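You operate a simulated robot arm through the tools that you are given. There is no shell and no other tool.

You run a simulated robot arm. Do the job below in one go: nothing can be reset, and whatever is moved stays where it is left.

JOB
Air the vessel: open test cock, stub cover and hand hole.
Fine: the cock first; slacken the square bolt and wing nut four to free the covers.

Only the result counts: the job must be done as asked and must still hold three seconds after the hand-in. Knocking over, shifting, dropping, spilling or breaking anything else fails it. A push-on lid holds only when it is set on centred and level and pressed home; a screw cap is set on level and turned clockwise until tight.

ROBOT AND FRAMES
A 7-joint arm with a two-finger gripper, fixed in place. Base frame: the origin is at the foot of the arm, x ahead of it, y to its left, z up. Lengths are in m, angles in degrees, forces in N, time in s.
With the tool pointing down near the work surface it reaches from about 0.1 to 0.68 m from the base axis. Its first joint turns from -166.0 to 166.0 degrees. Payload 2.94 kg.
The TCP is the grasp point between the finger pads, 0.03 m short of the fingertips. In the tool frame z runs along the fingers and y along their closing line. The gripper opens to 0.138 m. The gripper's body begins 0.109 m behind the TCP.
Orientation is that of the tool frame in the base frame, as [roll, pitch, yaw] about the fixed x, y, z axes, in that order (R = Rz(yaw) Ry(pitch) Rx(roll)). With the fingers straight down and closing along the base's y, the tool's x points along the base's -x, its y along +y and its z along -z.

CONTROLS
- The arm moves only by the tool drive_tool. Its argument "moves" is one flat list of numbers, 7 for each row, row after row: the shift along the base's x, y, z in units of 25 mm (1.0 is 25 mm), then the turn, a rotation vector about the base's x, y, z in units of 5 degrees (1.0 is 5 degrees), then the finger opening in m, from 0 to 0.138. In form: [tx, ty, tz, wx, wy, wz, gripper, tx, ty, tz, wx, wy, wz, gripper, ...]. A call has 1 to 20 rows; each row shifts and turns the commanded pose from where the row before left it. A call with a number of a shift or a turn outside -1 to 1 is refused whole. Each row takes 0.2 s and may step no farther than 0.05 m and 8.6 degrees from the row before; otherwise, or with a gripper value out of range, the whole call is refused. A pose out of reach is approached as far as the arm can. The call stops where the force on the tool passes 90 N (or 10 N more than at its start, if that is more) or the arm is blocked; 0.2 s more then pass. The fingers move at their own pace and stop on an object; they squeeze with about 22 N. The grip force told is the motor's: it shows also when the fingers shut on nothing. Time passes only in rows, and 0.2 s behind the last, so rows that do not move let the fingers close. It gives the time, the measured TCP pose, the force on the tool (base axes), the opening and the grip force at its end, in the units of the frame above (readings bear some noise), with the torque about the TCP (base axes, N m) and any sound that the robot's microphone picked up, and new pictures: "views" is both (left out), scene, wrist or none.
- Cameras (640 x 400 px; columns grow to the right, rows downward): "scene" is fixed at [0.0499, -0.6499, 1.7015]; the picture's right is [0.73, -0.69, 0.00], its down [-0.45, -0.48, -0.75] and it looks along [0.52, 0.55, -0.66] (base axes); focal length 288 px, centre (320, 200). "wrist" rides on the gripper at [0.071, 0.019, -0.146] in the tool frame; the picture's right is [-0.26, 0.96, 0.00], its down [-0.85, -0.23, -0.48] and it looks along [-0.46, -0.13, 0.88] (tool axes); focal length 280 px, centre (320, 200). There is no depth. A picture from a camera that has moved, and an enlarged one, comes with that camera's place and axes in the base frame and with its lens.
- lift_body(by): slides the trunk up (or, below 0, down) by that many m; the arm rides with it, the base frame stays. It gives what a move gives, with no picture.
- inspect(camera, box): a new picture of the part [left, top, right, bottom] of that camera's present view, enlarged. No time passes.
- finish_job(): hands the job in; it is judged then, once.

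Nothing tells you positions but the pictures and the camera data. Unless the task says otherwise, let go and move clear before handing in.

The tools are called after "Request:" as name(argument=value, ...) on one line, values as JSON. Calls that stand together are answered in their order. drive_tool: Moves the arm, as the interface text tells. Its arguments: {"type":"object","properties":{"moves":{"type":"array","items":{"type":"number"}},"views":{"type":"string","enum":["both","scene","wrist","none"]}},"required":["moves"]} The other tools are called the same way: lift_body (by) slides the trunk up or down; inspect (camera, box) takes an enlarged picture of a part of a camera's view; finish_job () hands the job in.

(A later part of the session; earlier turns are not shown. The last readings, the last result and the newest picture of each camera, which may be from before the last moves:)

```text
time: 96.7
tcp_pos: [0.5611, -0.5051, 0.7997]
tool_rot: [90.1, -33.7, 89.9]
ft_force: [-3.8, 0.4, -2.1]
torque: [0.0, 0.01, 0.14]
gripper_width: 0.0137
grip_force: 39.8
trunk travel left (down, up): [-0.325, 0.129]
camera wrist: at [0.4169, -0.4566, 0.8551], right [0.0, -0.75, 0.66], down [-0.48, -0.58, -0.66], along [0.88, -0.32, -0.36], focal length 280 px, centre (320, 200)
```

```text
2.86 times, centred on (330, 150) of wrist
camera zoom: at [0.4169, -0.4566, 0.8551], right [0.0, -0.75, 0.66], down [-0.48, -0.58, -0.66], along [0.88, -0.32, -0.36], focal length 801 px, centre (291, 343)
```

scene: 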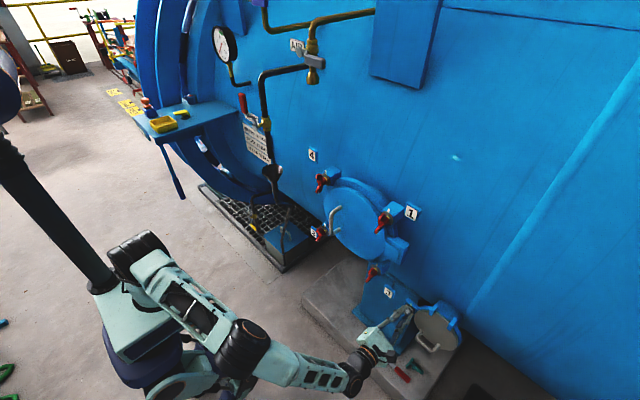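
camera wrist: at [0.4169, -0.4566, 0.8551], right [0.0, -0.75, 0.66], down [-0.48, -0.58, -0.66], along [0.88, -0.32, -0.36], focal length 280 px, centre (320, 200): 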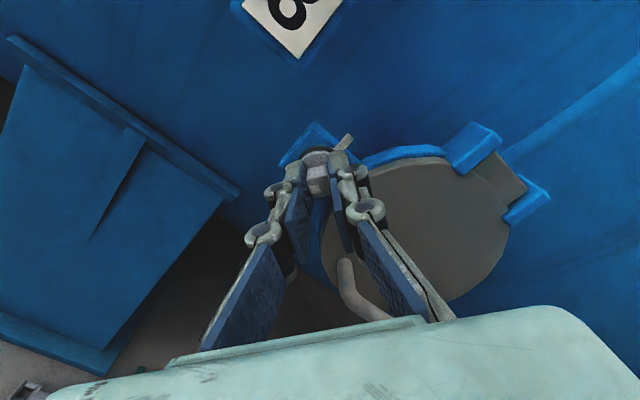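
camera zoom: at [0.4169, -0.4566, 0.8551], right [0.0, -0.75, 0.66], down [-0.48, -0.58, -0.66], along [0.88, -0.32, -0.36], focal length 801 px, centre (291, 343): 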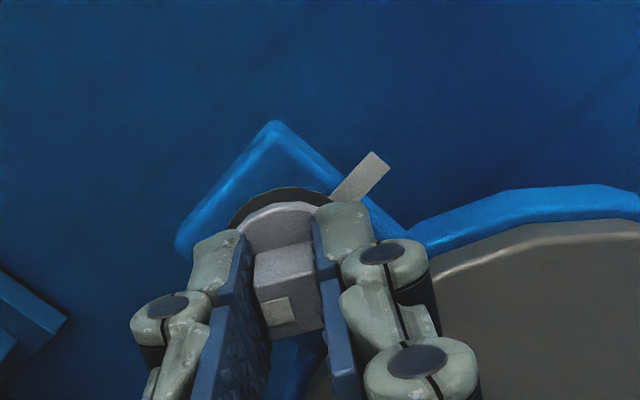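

Request:
drive_tool(moves=[0, 0, 0, -1, 0, 0, 0, 0, 0, 0, -1, 0, 0, 0, 0, 0, 0, -1, 0, 0, 0, 0, 0, 0, -1, 0, 0, 0, 0, 0, 0, -1, 0, 0, 0, 0, 0, 0, -1, 0, 0, 0, 0, 0, 0, -1, 0, 0, 0, 0, 0, 0, -0.4, 0, 0, 0, 0, 0, 0, 0, 0, 0, 0], views="both")

Request:
inspect(camera="wrist", box=[230, 80, 430, 220])

Request:
inspect(camera="scene", box=[370, 290, 430, 340])

```text
time: 98.7
tcp_pos: [0.5624, -0.5056, 0.8014]
tool_rot: [90.1, 3.4, 89.8]
ft_force: [-1.5, 0.8, -2.7]
torque: [0.54, 0.08, 0.0]
gripper_width: 0.0137
grip_force: 40.4
trunk travel left (down, up): [-0.325, 0.129]
camera wrist: at [0.4169, -0.433, 0.8147], right [0.0, -0.21, 0.98], down [-0.48, -0.86, -0.18], along [0.88, -0.47, -0.1], focal length 280 px, centre (320, 200)
```

scene: 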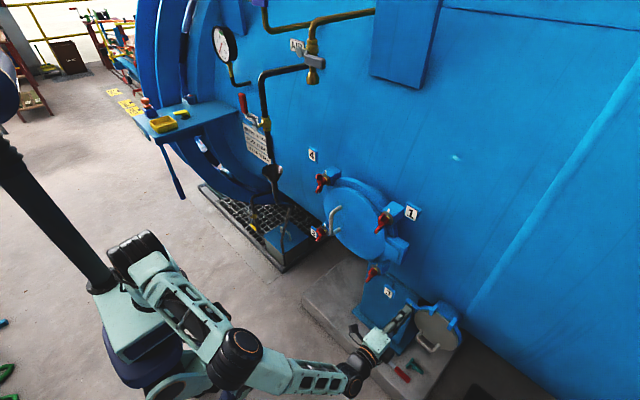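
wrist: 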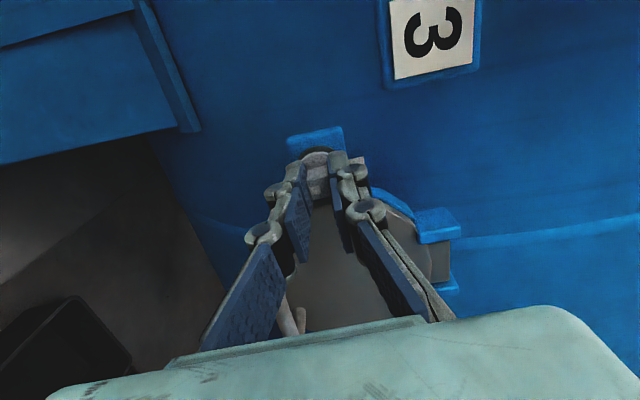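

```text
2.86 times, centred on (330, 150) of wrist
camera zoom: at [0.4169, -0.433, 0.8147], right [0.0, -0.21, 0.98], down [-0.48, -0.86, -0.18], along [0.88, -0.47, -0.1], focal length 801 px, centre (291, 343)
```

zoom: 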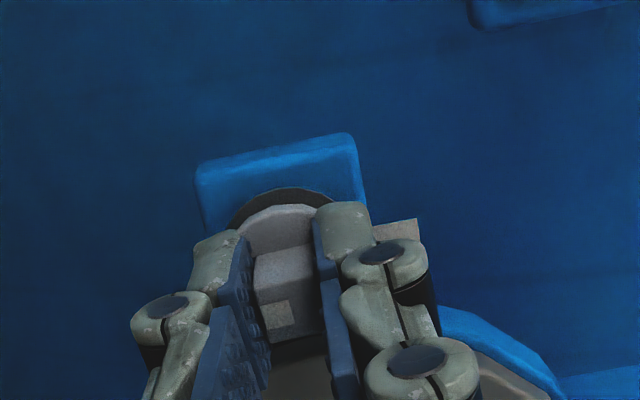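

```text
8.00 times, centred on (400, 315) of scene
camera zoom: at [0.0499, -0.6499, 1.7015], right [0.73, -0.69, 0.0], down [-0.45, -0.48, -0.75], along [0.52, 0.55, -0.66], focal length 2306 px, centre (-320, -720)
```

zoom: 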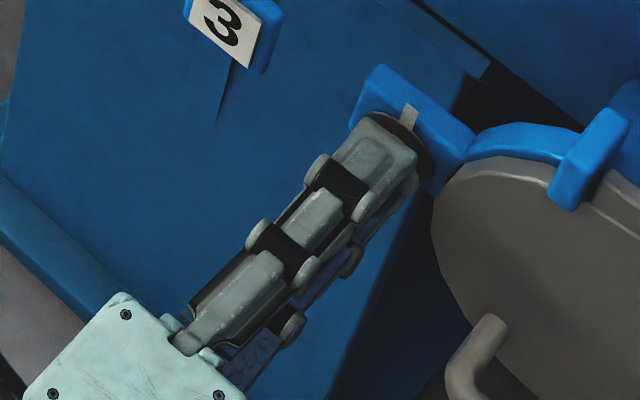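

Torque has risen to 0.54 N m at about 180 degrees, as it did with nut 4, so the bolt is at its slack end. I'll release and back out to look.

Request:
drive_tool(moves=[0, 0, 0, 0, 0, 0, 0.05, 0, 0, 0, 0, 0, 0, 0.05, 0, 0, 0, 0, 0, 0, 0.05, -0.7, 0, 0, 0, 0, 0, 0.05, -0.8, 0, 0, 0, 0, 0, 0.05, -0.8, 0, 0, 0, 0, 0, 0.05, -0.8, 0, 0, 0, 0, 0, 0.05, 0, 0, 0, 0, 0, 0, 0.05], views="both")

Request:
inspect(camera="scene", box=[370, 290, 430, 340])

Request:
inspect(camera="wrist", box=[220, 60, 480, 240])

```text
time: 100.5
tcp_pos: [0.4839, -0.5048, 0.7993]
tool_rot: [89.9, 3.3, 89.8]
ft_force: [-0.2, 0.4, -0.3]
torque: [-0.01, -0.01, -0.01]
gripper_width: 0.0503
grip_force: 0.0
trunk travel left (down, up): [-0.325, 0.129]
camera wrist: at [0.3395, -0.4329, 0.8143], right [0.0, -0.21, 0.98], down [-0.48, -0.86, -0.18], along [0.88, -0.47, -0.1], focal length 280 px, centre (320, 200)
```

scene: 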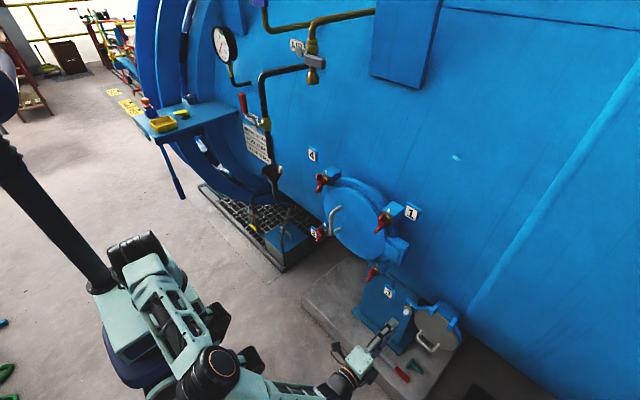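
wrist: 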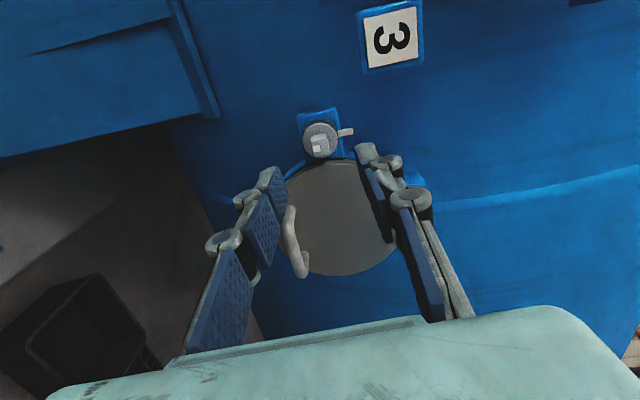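

```text
8.00 times, centred on (400, 315) of scene
camera zoom: at [0.0499, -0.6499, 1.7015], right [0.73, -0.69, 0.0], down [-0.45, -0.48, -0.75], along [0.52, 0.55, -0.66], focal length 2306 px, centre (-320, -720)
```

zoom: 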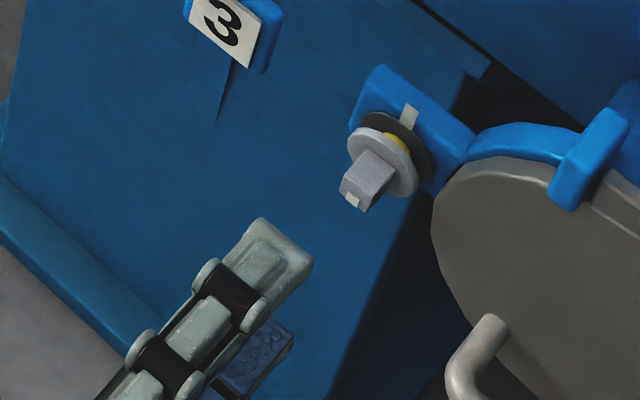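

```text
2.22 times, centred on (350, 150) of wrist
camera zoom: at [0.3395, -0.4329, 0.8143], right [0.0, -0.21, 0.98], down [-0.48, -0.86, -0.18], along [0.88, -0.47, -0.1], focal length 623 px, centre (253, 311)
```

zoom: 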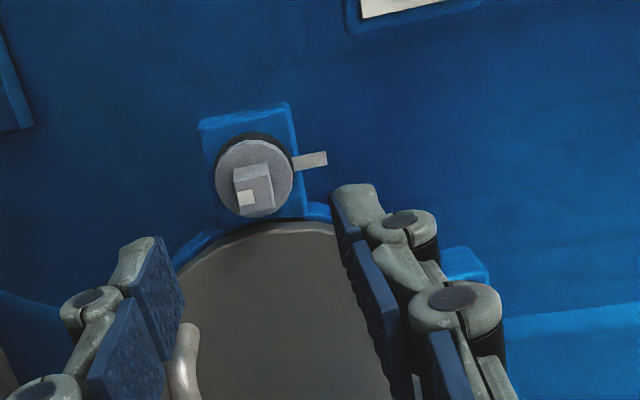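

The bolt now shows its yellow ring with its mark down, so it is slack. The stub cover hinges at its top near (0.605, z 0.88) and its handle bar runs along y from -0.573 to -0.63 at (0.563, z 0.75). I'll lower the trunk for reach and line up on the bar with the jaws closing vertically.

Request:
drive_tool(moves=[-0.8, -0.3, 0, 0, 0, 0, 0.05, -0.8, -0.3, 0, 0, 0, 0, 0.05, 0, 0, 0, 0, 0, 0, 0.05], views="none")

Request:
lift_body(by=-0.12)

Request:
drive_tool(moves=[0, -0.8, 0.7, 0, 0, -1, 0.05, 0, -0.8, 0.7, 0, 0, -1, 0.05, 0, -0.8, 0.7, 0, 0, -1, 0.05, 0, -0.8, 0.6, 0, 0, 0, 0.05, 0, 0, 0, 0, 0, 0, 0.05], views="both")

```text
time: 101.3
tcp_pos: [0.4447, -0.5206, 0.8003]
tool_rot: [89.9, 3.4, 89.9]
ft_force: [0.3, 0.1, 0.1]
torque: [0.03, 0.01, 0.0]
gripper_width: 0.0501
grip_force: 0.0
trunk travel left (down, up): [-0.325, 0.129]
```

```text
time: 102.8
tcp_pos: [0.4445, -0.5206, 0.6809]
tool_rot: [89.9, 3.2, 89.8]
ft_force: [-0.3, 0.0, 0.0]
torque: [-0.01, -0.01, 0.0]
gripper_width: 0.0501
grip_force: 0.0
trunk travel left (down, up): [-0.205, 0.249]
```

```text
time: 104.0
tcp_pos: [0.4444, -0.599, 0.7474]
tool_rot: [90.0, 3.4, 74.8]
ft_force: [0.3, 0.4, 0.0]
torque: [-0.01, -0.01, 0.0]
gripper_width: 0.0502
grip_force: 0.0
trunk travel left (down, up): [-0.205, 0.249]
camera wrist: at [0.3239, -0.4923, 0.7621], right [-0.05, -0.2, 0.98], down [-0.68, -0.71, -0.18], along [0.73, -0.68, -0.1], focal length 280 px, centre (320, 200)
```

scene: 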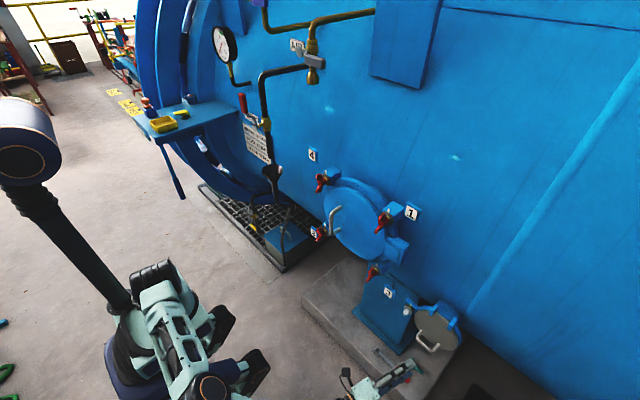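
wrist: 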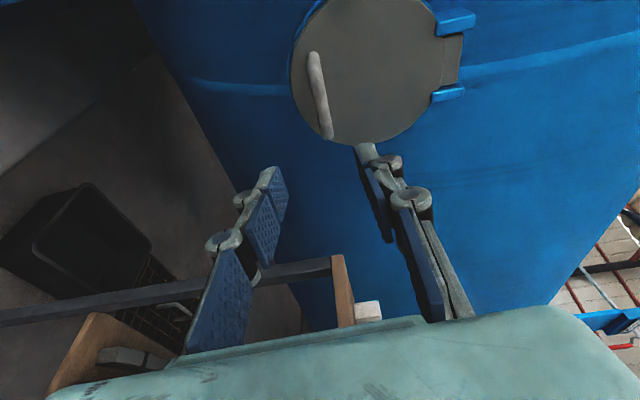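

Request:
drive_tool(moves=[0.88, 0.02, 0.05, 0, 0, 0, 0.05, 0.88, 0.02, 0.05, 0, 0, 0, 0.05, 0.88, 0.02, 0.05, 0, 0, 0, 0.05, 0.88, 0.01, 0.05, 0, 0, 0, 0.05, 0.85, 0, 0.04, 0, 0, 0, 0.05, 0, 0, 0, 0, 0, 0, 0.05], views="both")

Request:
inspect(camera="wrist", box=[200, 60, 460, 240])

Request:
inspect(camera="scene", box=[390, 290, 480, 370])

```text
time: 105.4
tcp_pos: [0.5532, -0.6001, 0.7543]
tool_rot: [90.0, 3.3, 74.8]
ft_force: [-0.2, 0.7, 0.6]
torque: [0.02, -0.01, -0.02]
gripper_width: 0.0501
grip_force: 0.1
trunk travel left (down, up): [-0.205, 0.249]
camera wrist: at [0.433, -0.492, 0.7677], right [-0.05, -0.2, 0.98], down [-0.68, -0.71, -0.18], along [0.73, -0.68, -0.1], focal length 280 px, centre (320, 200)
```

scene: 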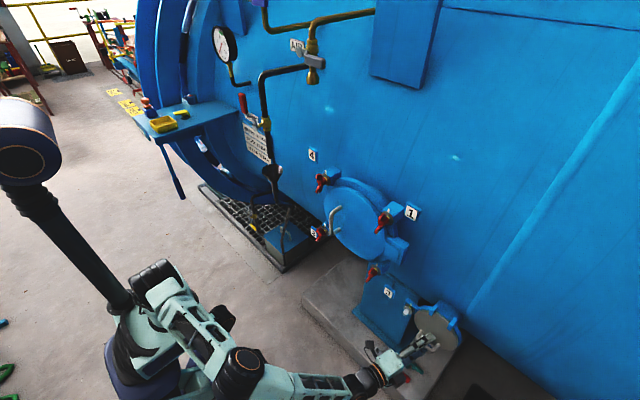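
wrist: 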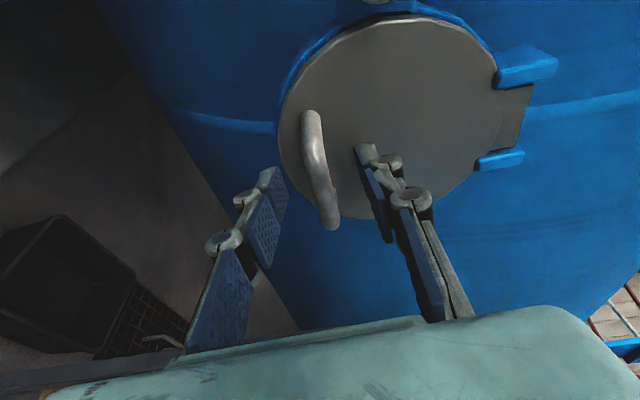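

```text
2.22 times, centred on (330, 150) of wrist
camera zoom: at [0.433, -0.492, 0.7677], right [-0.05, -0.2, 0.98], down [-0.68, -0.71, -0.18], along [0.73, -0.68, -0.1], focal length 623 px, centre (298, 311)
```

zoom: 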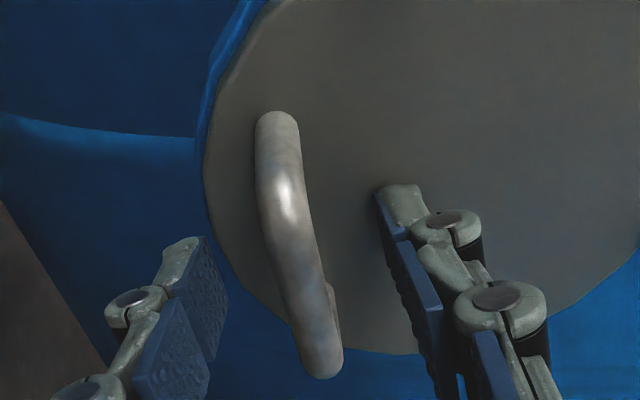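

```text
5.00 times, centred on (435, 330) of scene
camera zoom: at [0.0499, -0.6499, 1.7015], right [0.73, -0.69, 0.0], down [-0.45, -0.48, -0.75], along [0.52, 0.55, -0.66], focal length 1442 px, centre (-255, -450)
```

zoom: 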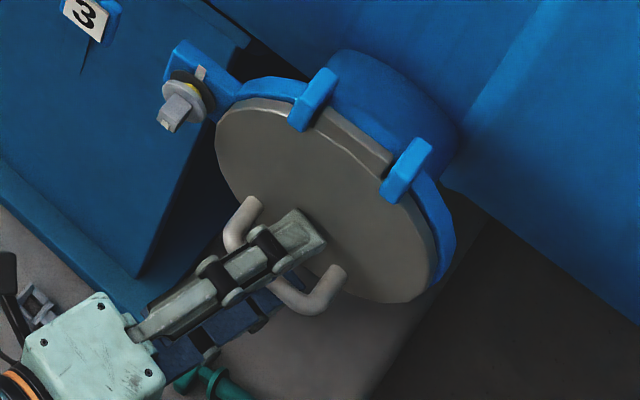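

The bar lies between the jaws. I'll close on it.

Request:
drive_tool(moves=[0, 0, 0, 0, 0, 0, 0, 0, 0, 0, 0, 0, 0, 0, 0, 0, 0, 0, 0, 0, 0, 0, 0, 0, 0, 0, 0, 0], views="wrist")

Request:
inspect(camera="wrist", box=[200, 60, 460, 240])

```text
time: 106.4
tcp_pos: [0.5551, -0.5985, 0.7554]
tool_rot: [89.9, 3.3, 74.8]
ft_force: [4.0, -2.2, 7.8]
torque: [1.0, 0.07, -0.13]
gripper_width: 0.0114
grip_force: 37.6
trunk travel left (down, up): [-0.205, 0.249]
camera wrist: at [0.433, -0.492, 0.7692], right [-0.06, -0.2, 0.98], down [-0.68, -0.71, -0.18], along [0.73, -0.68, -0.1], focal length 280 px, centre (320, 200)
```

wrist: 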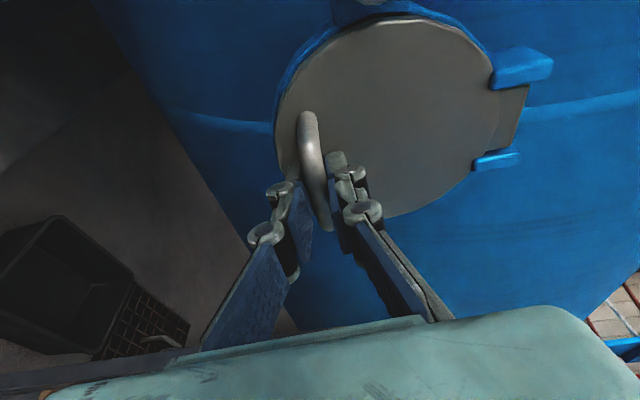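

```text
2.22 times, centred on (330, 150) of wrist
camera zoom: at [0.433, -0.492, 0.7692], right [-0.06, -0.2, 0.98], down [-0.68, -0.71, -0.18], along [0.73, -0.68, -0.1], focal length 623 px, centre (298, 311)
```

zoom: 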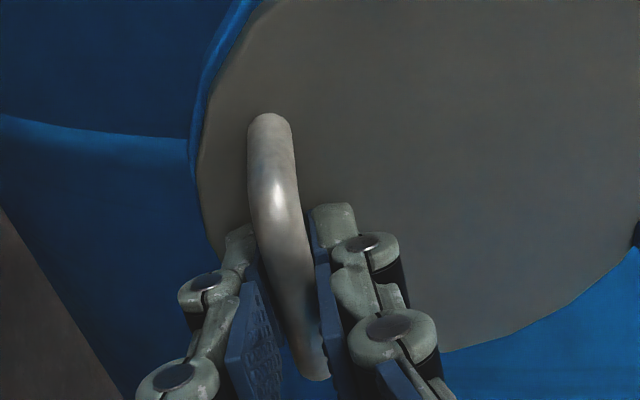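

The jaws hold the bar at 11.4 mm. I'll swing the cover out and up about its top hinge, starting with 30 degrees.

Request:
drive_tool(moves=[-0.408, 0, 0.15, 0, 0.5, 0, 0, -0.408, 0, 0.21, 0, 0.5, 0, 0, -0.408, 0, 0.26, 0, 0.5, 0, 0, -0.344, 0, 0.29, 0, 0.5, 0, 0, -0.344, 0, 0.31, 0, 0.5, 0, 0, -0.344, 0, 0.33, 0, 0.5, 0, 0, 0, 0, 0, 0, 0, 0, 0], views="both")

Request:
inspect(camera="scene", box=[380, 280, 480, 370])

```text
time: 108.0
tcp_pos: [0.4977, -0.5996, 0.7922]
tool_rot: [104.6, 7.1, 76.2]
ft_force: [10.5, -9.1, 6.9]
torque: [0.88, 0.08, -0.34]
gripper_width: 0.0113
grip_force: 37.8
trunk travel left (down, up): [-0.205, 0.249]
camera wrist: at [0.3848, -0.4917, 0.8377], right [0.2, -0.2, 0.96], down [-0.71, -0.71, 0.0], along [0.68, -0.68, -0.28], focal length 280 px, centre (320, 200)
```

scene: 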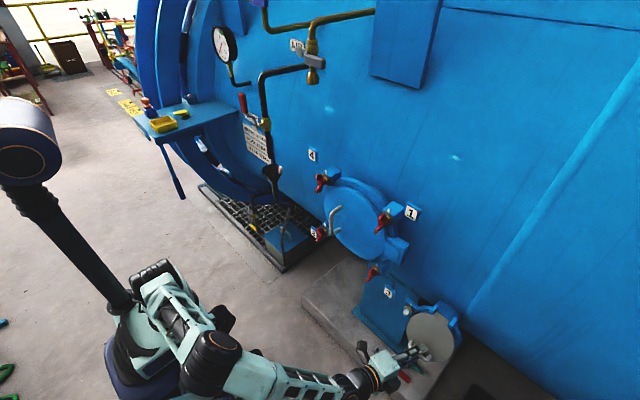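
wrist: 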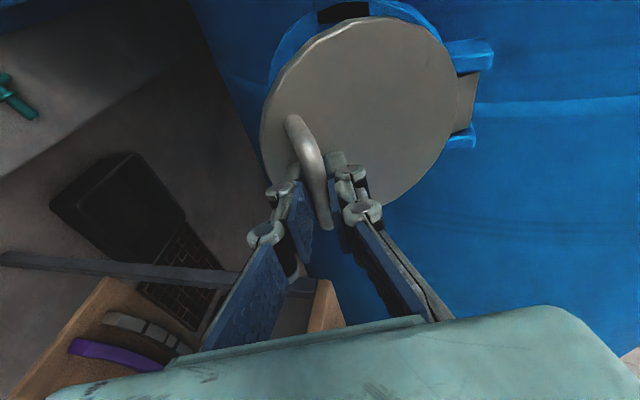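

```text
4.44 times, centred on (430, 325) of scene
camera zoom: at [0.0499, -0.6499, 1.7015], right [0.73, -0.69, 0.0], down [-0.45, -0.48, -0.75], along [0.52, 0.55, -0.66], focal length 1281 px, centre (-169, -356)
```

zoom: 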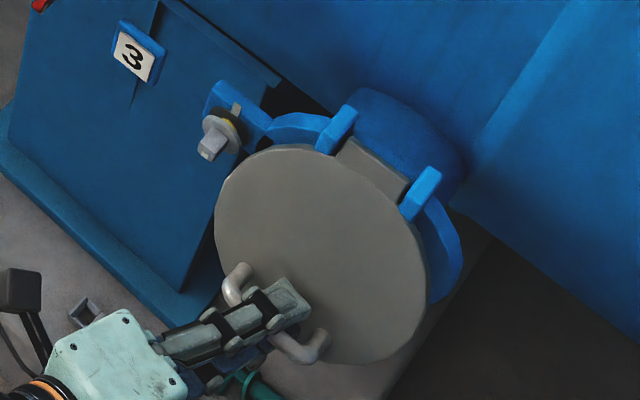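

The cover swings freely. I'll carry it on to about 90 degrees.

Request:
drive_tool(moves=[-0.27, 0, 0.37, 0, 0.5, 0, 0, -0.25, 0, 0.39, 0, 0.5, 0, 0, -0.23, 0, 0.41, 0, 0.5, 0, 0, -0.18, 0, 0.43, 0, 0.5, 0, 0, -0.144, 0, 0.444, 0, 0.5, 0, 0, -0.1, 0, 0.455, 0, 0.5, 0, 0, -0.06, 0, 0.463, 0, 0.5, 0, 0, -0.027, 0, 0.468, 0, 0.5, 0, 0, 0.01, 0, 0.468, 0, 0.5, 0, 0, 0, 0, 0, 0, 0, 0, 0], views="both")

Request:
inspect(camera="scene", box=[380, 280, 480, 370])

```text
time: 110.2
tcp_pos: [0.4643, -0.5994, 0.8905]
tool_rot: [126.8, 11.8, 79.7]
ft_force: [-12.0, 3.0, -2.8]
torque: [0.71, 0.06, -0.77]
gripper_width: 0.0113
grip_force: 38.3
trunk travel left (down, up): [-0.205, 0.249]
camera wrist: at [0.3784, -0.4916, 0.9752], right [0.55, -0.2, 0.81], down [-0.66, -0.7, 0.27], along [0.52, -0.68, -0.52], focal length 280 px, centre (320, 200)
```

scene: 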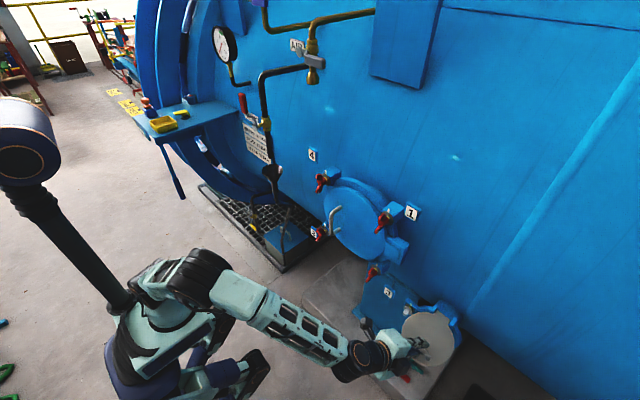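
wrist: 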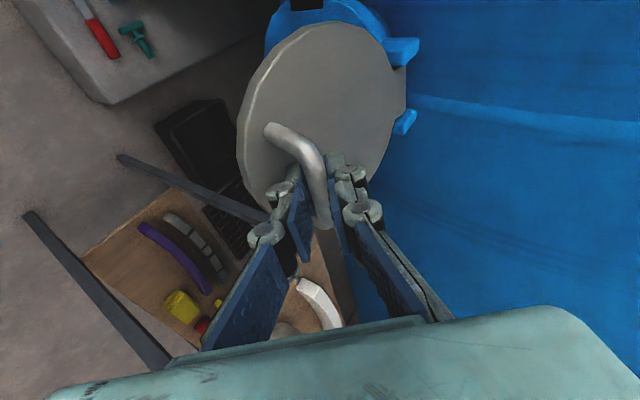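

```text
4.44 times, centred on (430, 325) of scene
camera zoom: at [0.0499, -0.6499, 1.7015], right [0.73, -0.69, 0.0], down [-0.45, -0.48, -0.75], along [0.52, 0.55, -0.66], focal length 1281 px, centre (-169, -356)
```

zoom: 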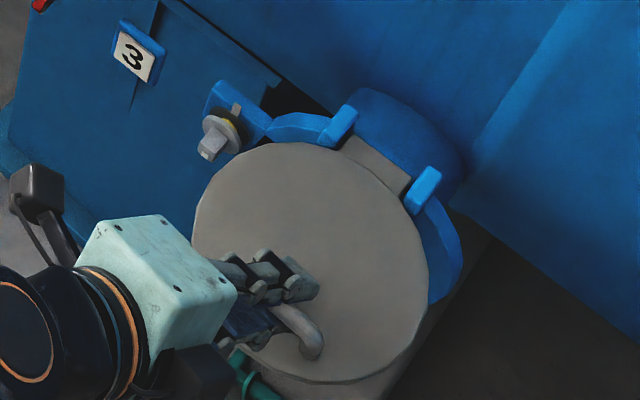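

Request:
drive_tool(moves=[0.06, 0, 0.462, 0, 0.5, 0, 0, 0.096, 0, 0.459, 0, 0.5, 0, 0, 0.13, 0, 0.455, 0, 0.5, 0, 0, 0.17, 0, 0.435, 0, 0.5, 0, 0, 0.208, 0, 0.421, 0, 0.5, 0, 0, 0.24, 0, 0.4, 0, 0.5, 0, 0, 0, 0, 0, 0, 0, 0, 0], views="both")

Request:
inspect(camera="scene", box=[380, 280, 480, 370])

```text
time: 111.8
tcp_pos: [0.4894, -0.5992, 0.9534]
tool_rot: [142.1, 13.8, 83.3]
ft_force: [2.9, -10.8, -4.7]
torque: [0.45, 0.04, -0.89]
gripper_width: 0.0111
grip_force: 38.2
trunk travel left (down, up): [-0.205, 0.249]
camera wrist: at [0.4279, -0.4918, 1.0599], right [0.74, -0.2, 0.64], down [-0.56, -0.71, 0.43], along [0.37, -0.68, -0.64], focal length 280 px, centre (320, 200)
```

scene: 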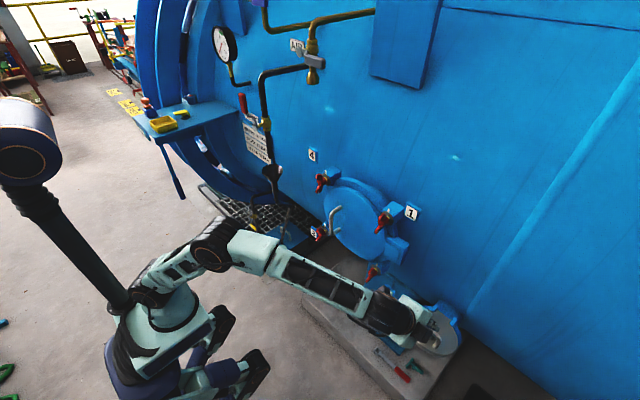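
wrist: 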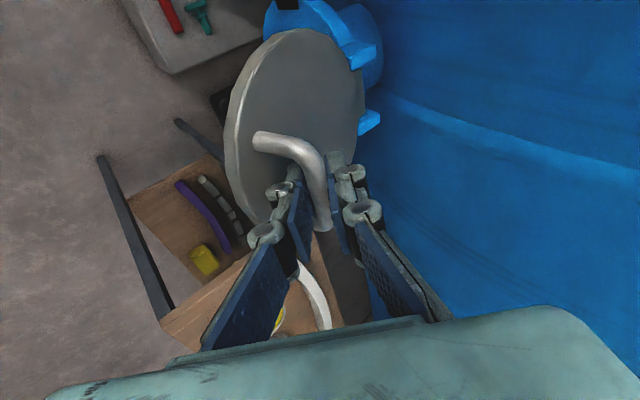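

```text
4.44 times, centred on (430, 325) of scene
camera zoom: at [0.0499, -0.6499, 1.7015], right [0.73, -0.69, 0.0], down [-0.45, -0.48, -0.75], along [0.52, 0.55, -0.66], focal length 1281 px, centre (-169, -356)
```

zoom: 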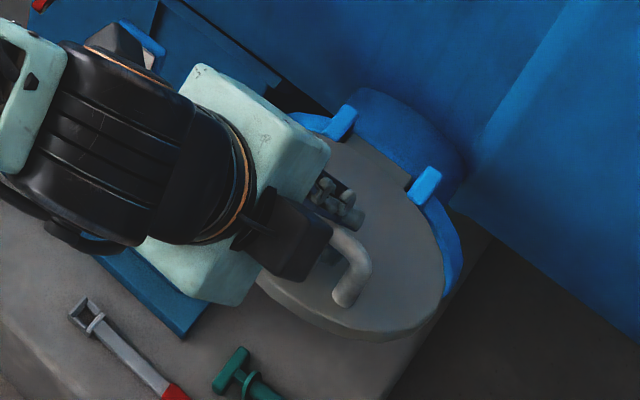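

Request:
drive_tool(moves=[0.28, 0, 0.38, 0, 0.6, 0, 0, 0.31, 0, 0.355, 0, 0.6, 0, 0, 0.335, 0, 0.33, 0, 0.6, 0, 0, 0, 0, 0, 0, 0, 0, 0], views="both")

Request:
inspect(camera="scene", box=[380, 280, 480, 370])

```text
time: 112.8
tcp_pos: [0.4949, -0.5996, 0.9615]
tool_rot: [153.7, 13.2, 85.7]
ft_force: [-57.4, 21.1, -47.7]
torque: [0.3, -0.07, -1.05]
gripper_width: 0.0111
grip_force: 38.3
trunk travel left (down, up): [-0.205, 0.249]
camera wrist: at [0.4561, -0.4955, 1.0803], right [0.85, -0.22, 0.48], down [-0.47, -0.72, 0.51], along [0.23, -0.66, -0.72], focal length 280 px, centre (320, 200)
```

scene: 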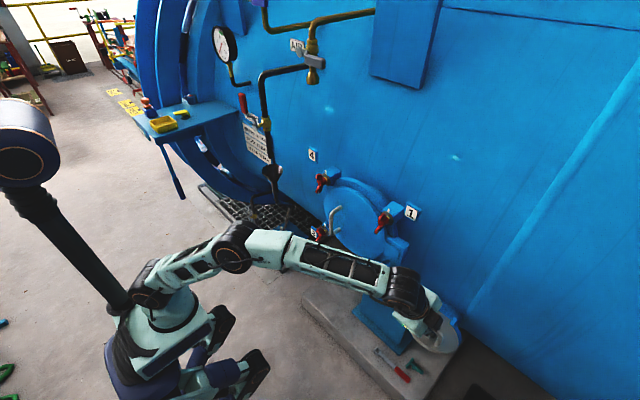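
wrist: 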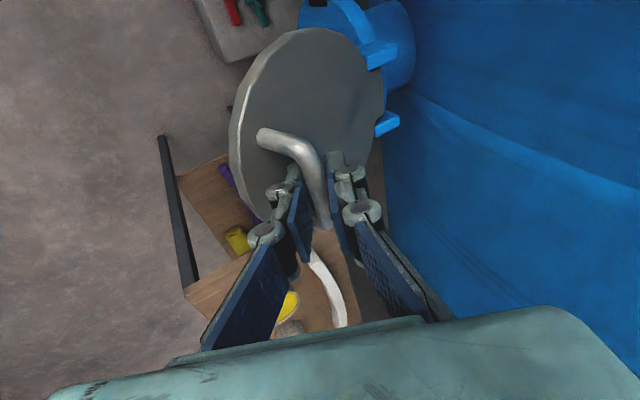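

```text
4.44 times, centred on (430, 325) of scene
camera zoom: at [0.0499, -0.6499, 1.7015], right [0.73, -0.69, 0.0], down [-0.45, -0.48, -0.75], along [0.52, 0.55, -0.66], focal length 1281 px, centre (-169, -356)
```

zoom: 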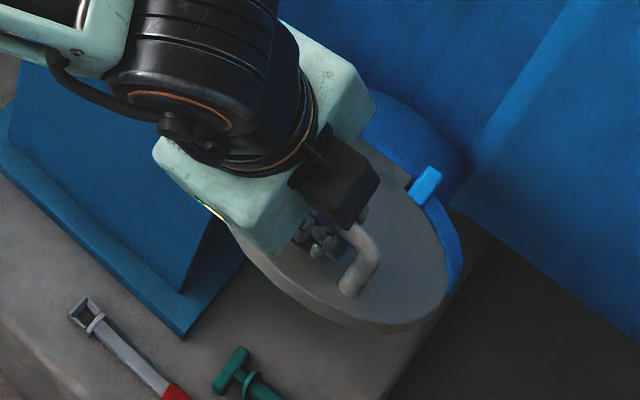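

It met a stop at roughly 110 degrees. I'll ease back a few millimetres and open the jaws only slightly, to see whether the cover stays up by itself.

Request:
drive_tool(moves=[-0.35, 0, -0.4, 0, 0, 0, 0, 0, 0, 0, 0, 0, 0, 0], views="none")

Request:
drive_tool(moves=[0, 0, 0, 0, 0, 0, 0.022, 0, 0, 0, 0, 0, 0, 0.022, 0, 0, 0, 0, 0, 0, 0.022], views="wrist")

Request:
inspect(camera="wrist", box=[200, 60, 460, 240])

```text
time: 113.4
tcp_pos: [0.4942, -0.5994, 0.9613]
tool_rot: [152.4, 14.0, 85.6]
ft_force: [-35.2, 6.5, -31.7]
torque: [1.03, -0.02, -0.54]
gripper_width: 0.0112
grip_force: 37.8
trunk travel left (down, up): [-0.205, 0.249]
```

```text
time: 114.2
tcp_pos: [0.5011, -0.5982, 0.9699]
tool_rot: [151.3, 14.8, 85.6]
ft_force: [-13.5, 3.5, -16.1]
torque: [0.31, -0.03, -0.25]
gripper_width: 0.0353
grip_force: 9.9
trunk travel left (down, up): [-0.205, 0.249]
camera wrist: at [0.4584, -0.4916, 1.0845], right [0.83, -0.2, 0.51], down [-0.49, -0.71, 0.51], along [0.26, -0.68, -0.69], focal length 280 px, centre (320, 200)
```

wrist: 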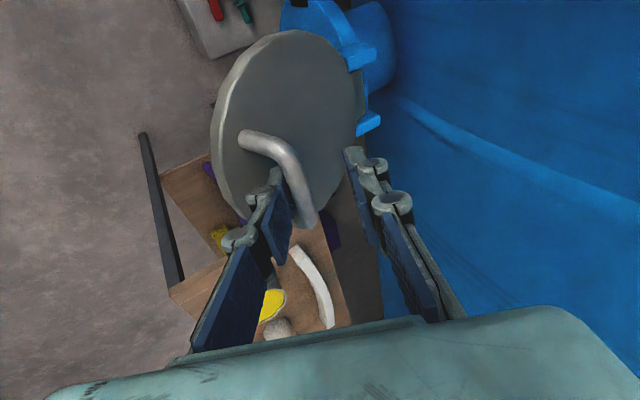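

```text
2.22 times, centred on (330, 150) of wrist
camera zoom: at [0.4584, -0.4916, 1.0845], right [0.83, -0.2, 0.51], down [-0.49, -0.71, 0.51], along [0.26, -0.68, -0.69], focal length 623 px, centre (298, 311)
```

zoom: 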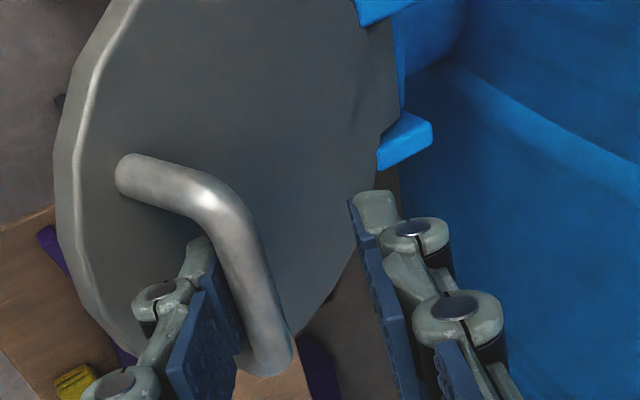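

Request:
drive_tool(moves=[-0.25, 0, -0.3, 0, 0, 0, 0.03, -0.25, 0, -0.3, 0, 0, 0, 0.03, 0, 0, 0, 0, 0, 0, 0.03], views="wrist")

Request:
inspect(camera="wrist", box=[200, 60, 460, 240])

```text
time: 115.0
tcp_pos: [0.4917, -0.5976, 0.9576]
tool_rot: [151.3, 14.9, 85.6]
ft_force: [0.0, -0.3, 0.2]
torque: [0.0, 0.01, -0.02]
gripper_width: 0.0297
grip_force: 0.1
trunk travel left (down, up): [-0.205, 0.249]
camera wrist: at [0.4467, -0.4912, 1.0718], right [0.83, -0.2, 0.52], down [-0.49, -0.71, 0.51], along [0.26, -0.68, -0.68], focal length 280 px, centre (320, 200)
```

wrist: 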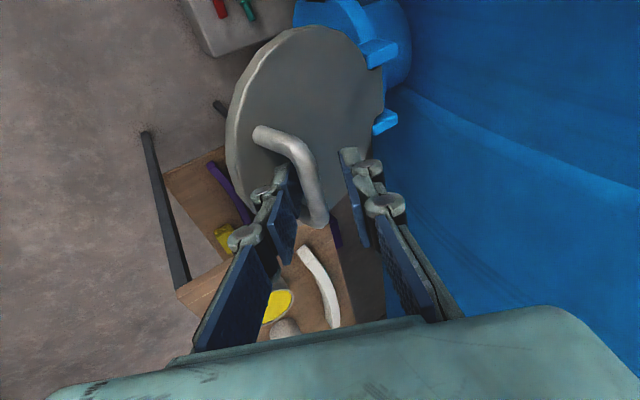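

```text
2.22 times, centred on (330, 150) of wrist
camera zoom: at [0.4467, -0.4912, 1.0718], right [0.83, -0.2, 0.52], down [-0.49, -0.71, 0.51], along [0.26, -0.68, -0.68], focal length 623 px, centre (298, 311)
```

zoom: 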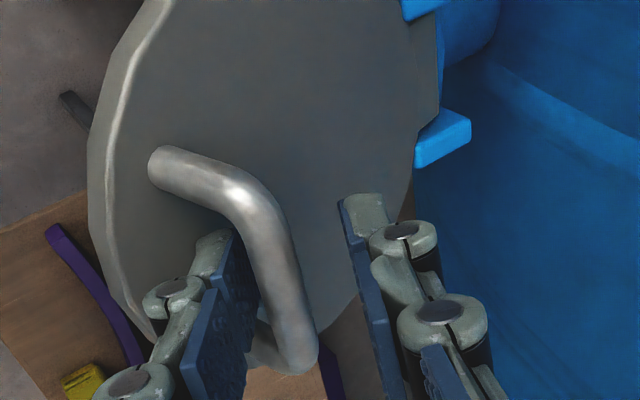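

The tool reads zero force with gaps on both sides of the bar, so the cover stays open by itself. I'll withdraw straight back along the tool axis.

Request:
drive_tool(moves=[-0.23, 0.13, 0.42, 0, 0, 0, 0.03, -0.23, 0.13, 0.42, 0, 0, 0, 0.03, -0.461, 0.262, 0.848, 0, 0, 0, 0.03, -0.461, 0.262, 0.848, 0, 0, 0, 0.03, -0.461, 0.262, 0.848, 0, 0, 0, 0.03, 0, 0, 0, 0, 0, 0, 0.03], views="both")

Request:
inspect(camera="scene", box=[380, 270, 480, 370])

```text
time: 116.4
tcp_pos: [0.4446, -0.5723, 1.0422]
tool_rot: [151.2, 14.9, 85.6]
ft_force: [-1.1, 0.2, 0.8]
torque: [-0.01, 0.03, -0.02]
gripper_width: 0.0302
grip_force: 0.0
trunk travel left (down, up): [-0.205, 0.249]
camera wrist: at [0.4, -0.4652, 1.1557], right [0.83, -0.2, 0.51], down [-0.49, -0.71, 0.51], along [0.26, -0.68, -0.69], focal length 280 px, centre (320, 200)
```

scene: 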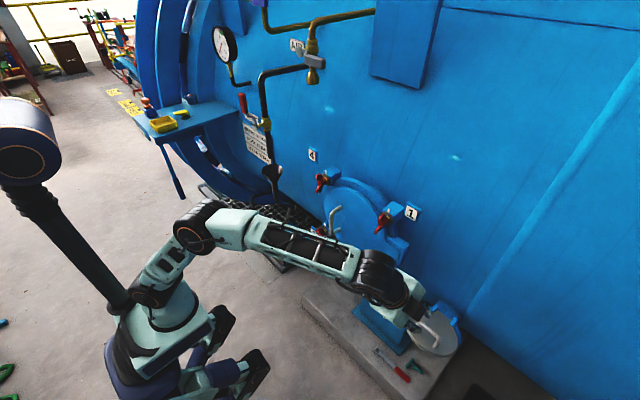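
wrist: 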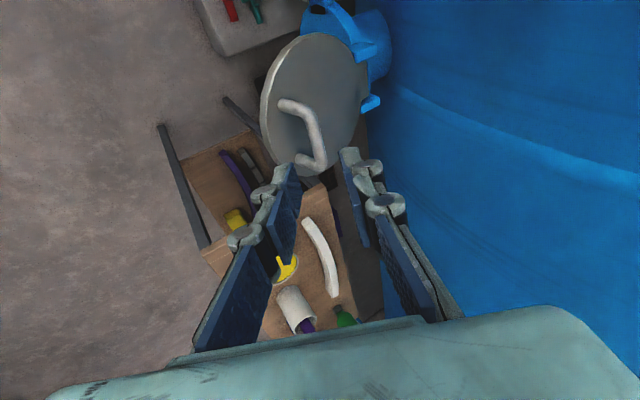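

```text
4.00 times, centred on (430, 320) of scene
camera zoom: at [0.0499, -0.6499, 1.7015], right [0.73, -0.69, 0.0], down [-0.45, -0.48, -0.75], along [0.52, 0.55, -0.66], focal length 1153 px, centre (-120, -280)
```

zoom: 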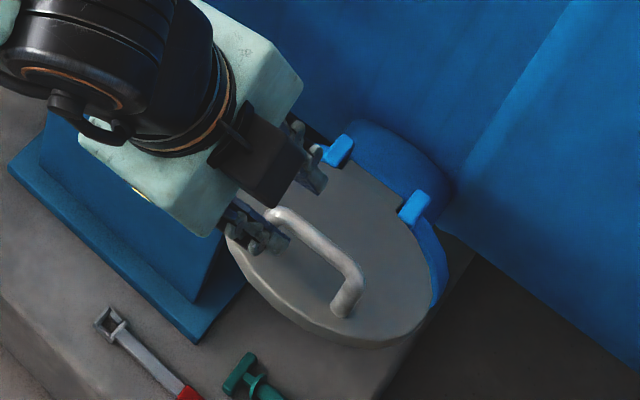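

The stub cover stays open with the tool clear. Next is the hand hole: its handle bar stands upright near (0.52, -0.215, z 1.0 to 1.08) and its hinge is on the right near (0.57, -0.42). I'll back away and level the tool, jaws closing sideways.

Request:
drive_tool(moves=[-0.217, 0.407, 0.127, 0, -0.97, 0, 0.03, -0.217, 0.407, 0.127, 0, -0.97, 0, 0.03, -0.217, 0.407, 0.127, 0, -0.97, 0, 0.03, -0.217, 0.407, 0.127, 0, -0.97, 0, 0.03, -0.217, 0.407, 0.127, 0, -0.97, 0, 0.03, -0.217, 0.407, 0.127, 0, -0.97, 0, 0.03, -0.217, 0.407, 0.127, 0, -0.97, 0, 0.03, -0.217, 0.407, 0.127, 0, -0.97, 0, 0.03, -0.217, 0.407, 0.127, 0, -0.97, 0, 0.03, -0.217, 0.407, 0.127, 0, -0.97, 0, 0.03, -0.217, 0.407, 0.127, 0, -0.97, 0, 0.03, -0.217, 0.407, 0.127, 0, -0.97, 0, 0.03], views="both")

```text
time: 119.0
tcp_pos: [0.3798, -0.45, 1.0813]
tool_rot: [93.1, 4.1, 74.9]
ft_force: [0.6, 0.8, 0.5]
torque: [-0.01, 0.03, -0.01]
gripper_width: 0.0297
grip_force: 0.0
trunk travel left (down, up): [-0.205, 0.249]
camera wrist: at [0.26, -0.3425, 1.1016], right [0.0, -0.2, 0.98], down [-0.69, -0.71, -0.14], along [0.72, -0.68, -0.14], focal length 280 px, centre (320, 200)
```

scene: 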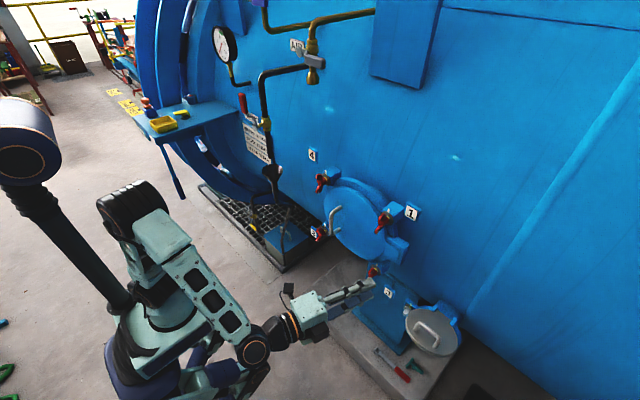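
wrist: 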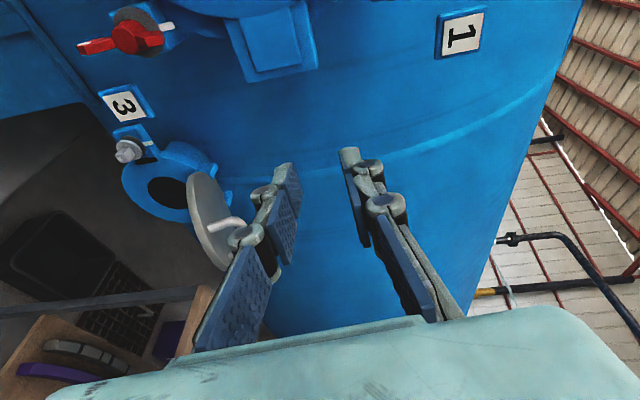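

Request:
drive_tool(moves=[0, 0, 0, 0, 0, 1, 0.05, 0, 0, 0, 0, 0, 1, 0.05, 0, 0, 0, 0, 0, 1, 0.05, 0.05, 0.3, -0.1, 1, 0, 0, 0.05, 0.05, 0.3, -0.1, 1, 0, 0, 0.05, 0.05, 0.3, -0.1, 1, 0, 0, 0.05, 0.05, 0.3, -0.1, 1, 0, 0, 0.05, 0.05, 0.3, -0.1, 1, 0, 0, 0.05, 0.05, 0.3, -0.1, 1, 0, 0, 0.05, 0.05, 0.3, -0.1, 1, 0, 0, 0.05, 0.05, 0.3, -0.1, 1, 0, 0, 0.05, 0.05, 0.3, -0.1, 1, 0, 0, 0.05, 0.05, 0.3, -0.1, 1, 0, 0, 0.05, 0.05, 0.3, -0.1, 1, 0, 0, 0.05, 0.05, 0.3, -0.1, 1, 0, 0, 0.05, 0.05, 0.3, -0.1, 1, 0, 0, 0.05, 0, 0, 0, 1, 0, 0, 0.05, 0, 0, 0, 1, 0, 0, 0.05, 0, 0, 0, 1, 0, 0, 0.05, 0, 0, 0, 1, 0, 0, 0.05], views="none")

Request:
drive_tool(moves=[0, 0, 0, 1, 0, 0, 0.05, 0, 0, 0, 0, 0, 0, 0.05], views="both")

```text
time: 123.2
tcp_pos: [0.395, -0.353, 1.0468]
tool_rot: [92.8, -80.9, 90.3]
ft_force: [0.3, 0.3, -0.1]
torque: [0.01, -0.02, 0.0]
gripper_width: 0.0498
grip_force: 0.0
trunk travel left (down, up): [-0.205, 0.249]
```

```text
time: 123.8
tcp_pos: [0.3948, -0.3522, 1.0469]
tool_rot: [92.3, -85.9, 90.8]
ft_force: [-0.5, -0.7, -0.3]
torque: [0.03, 0.01, 0.0]
gripper_width: 0.0502
grip_force: 0.1
trunk travel left (down, up): [-0.205, 0.249]
camera wrist: at [0.2517, -0.3747, 1.1192], right [0.05, -0.98, -0.19], down [-0.49, 0.14, -0.86], along [0.87, 0.14, -0.47], focal length 280 px, centre (320, 200)
```

scene: 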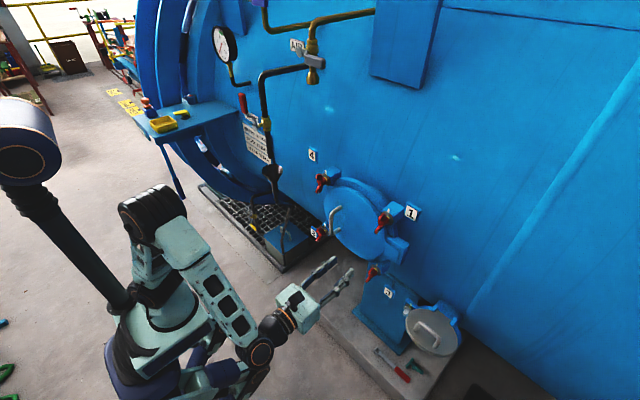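
wrist: 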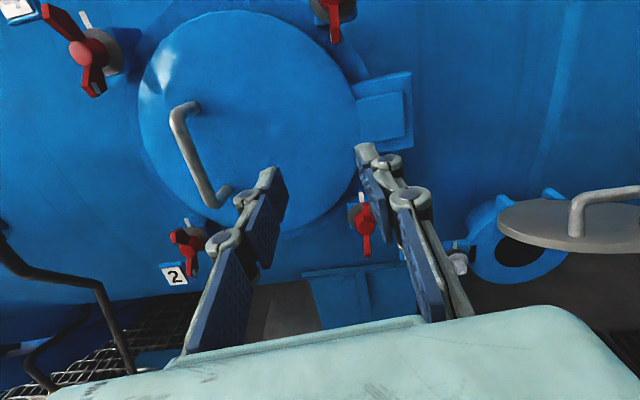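

Request:
inspect(camera="scene", box=[310, 170, 430, 290])

Request:
inspect(camera="wrist", box=[120, 60, 420, 260])

```text
3.33 times, centred on (370, 230) of scene
camera zoom: at [0.0499, -0.6499, 1.7015], right [0.73, -0.69, 0.0], down [-0.45, -0.48, -0.75], along [0.52, 0.55, -0.66], focal length 961 px, centre (153, 100)
```

zoom: 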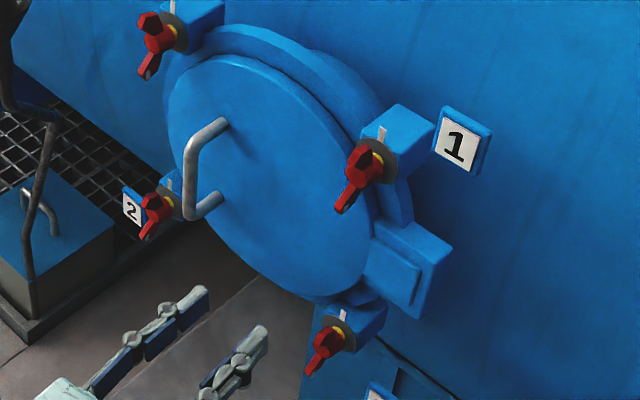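

```text
2.00 times, centred on (270, 160) of wrist
camera zoom: at [0.2517, -0.3747, 1.1192], right [0.05, -0.98, -0.19], down [-0.49, 0.14, -0.86], along [0.87, 0.14, -0.47], focal length 561 px, centre (420, 280)
```

zoom: 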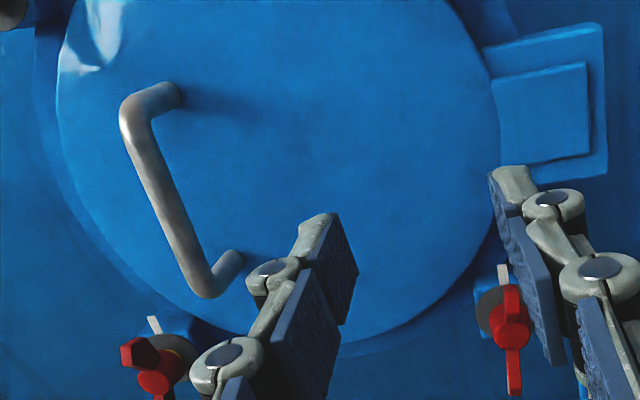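

The handle bar is at about (0.512, -0.212), from z 0.99 to 1.087, with 4 cm of room behind it. I'll bring the open jaws around it.

Request:
drive_tool(moves=[0.433, 0.933, -0.06, 0.13, 0, 0, 0.05, 0.433, 0.933, -0.06, 0.13, 0, 0, 0.05, 0.433, 0.933, -0.06, 0.13, 0, 0, 0.05, 0.433, 0.933, -0.06, 0.13, 0, 0, 0.05, 0.433, 0.933, -0.06, 0.13, 0, 0, 0.05, 0.433, 0.933, -0.06, 0.13, 0, 0, 0.05, 0, 0, 0, 0, 0, 0, 0.05], views="wrist")

```text
time: 125.4
tcp_pos: [0.4601, -0.2138, 1.0394]
tool_rot: [79.8, -89.8, 103.2]
ft_force: [-0.7, 1.0, -0.1]
torque: [0.0, 0.01, -0.03]
gripper_width: 0.05
grip_force: 0.0
trunk travel left (down, up): [-0.205, 0.249]
camera wrist: at [0.3174, -0.2394, 1.1087], right [0.05, -0.96, -0.26], down [-0.49, 0.2, -0.85], along [0.87, 0.17, -0.46], focal length 280 px, centre (320, 200)
```

wrist: 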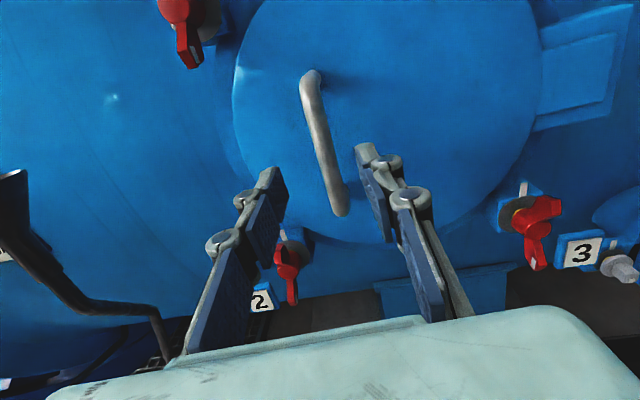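

Request:
drive_tool(moves=[0.94, 0.02, 0, 0, 0, 0, 0.05, 0.9, 0.02, 0, 0, 0, 0, 0.05, 0, 0, 0, 0, 0, 0, 0.05], views="wrist")

Request:
inspect(camera="wrist", box=[200, 60, 460, 260])

Request:
inspect(camera="scene", box=[290, 180, 390, 280])

```text
time: 126.2
tcp_pos: [0.5075, -0.2124, 1.038]
tool_rot: [83.5, -89.8, 99.5]
ft_force: [0.6, 0.9, 0.6]
torque: [-0.01, 0.01, 0.01]
gripper_width: 0.0501
grip_force: 0.0
trunk travel left (down, up): [-0.205, 0.249]
camera wrist: at [0.3635, -0.2388, 1.1082], right [0.05, -0.96, -0.26], down [-0.49, 0.2, -0.85], along [0.87, 0.17, -0.46], focal length 280 px, centre (320, 200)
```

wrist: 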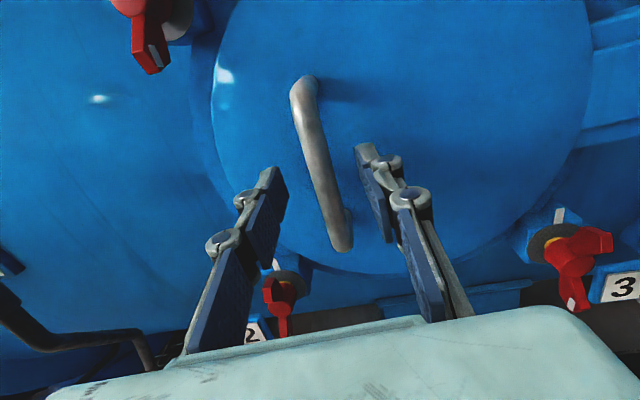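

```text
2.00 times, centred on (330, 160) of wrist
camera zoom: at [0.3635, -0.2388, 1.1082], right [0.05, -0.96, -0.26], down [-0.49, 0.2, -0.85], along [0.87, 0.17, -0.46], focal length 561 px, centre (300, 280)
```

zoom: 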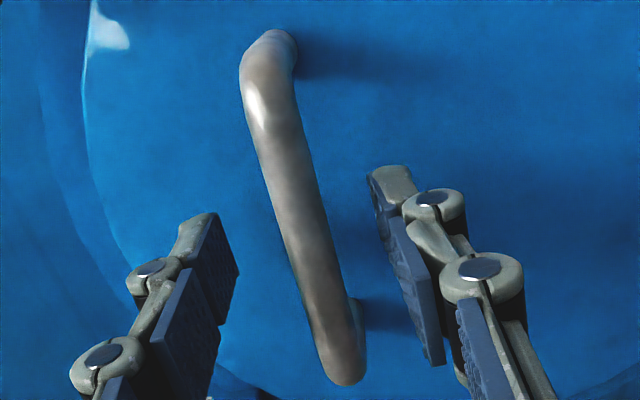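

```text
4.00 times, centred on (340, 230) of scene
camera zoom: at [0.0499, -0.6499, 1.7015], right [0.73, -0.69, 0.0], down [-0.45, -0.48, -0.75], along [0.52, 0.55, -0.66], focal length 1153 px, centre (240, 80)
```

zoom: 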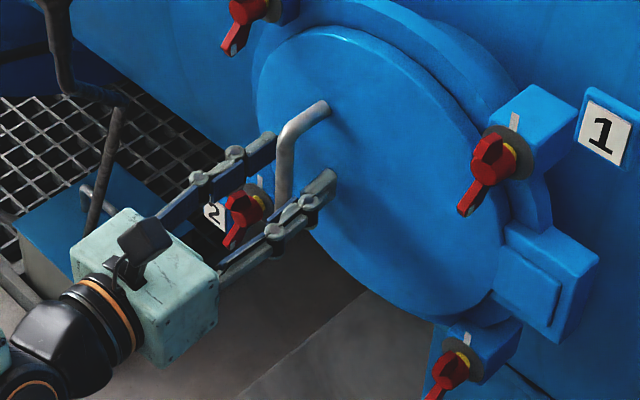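

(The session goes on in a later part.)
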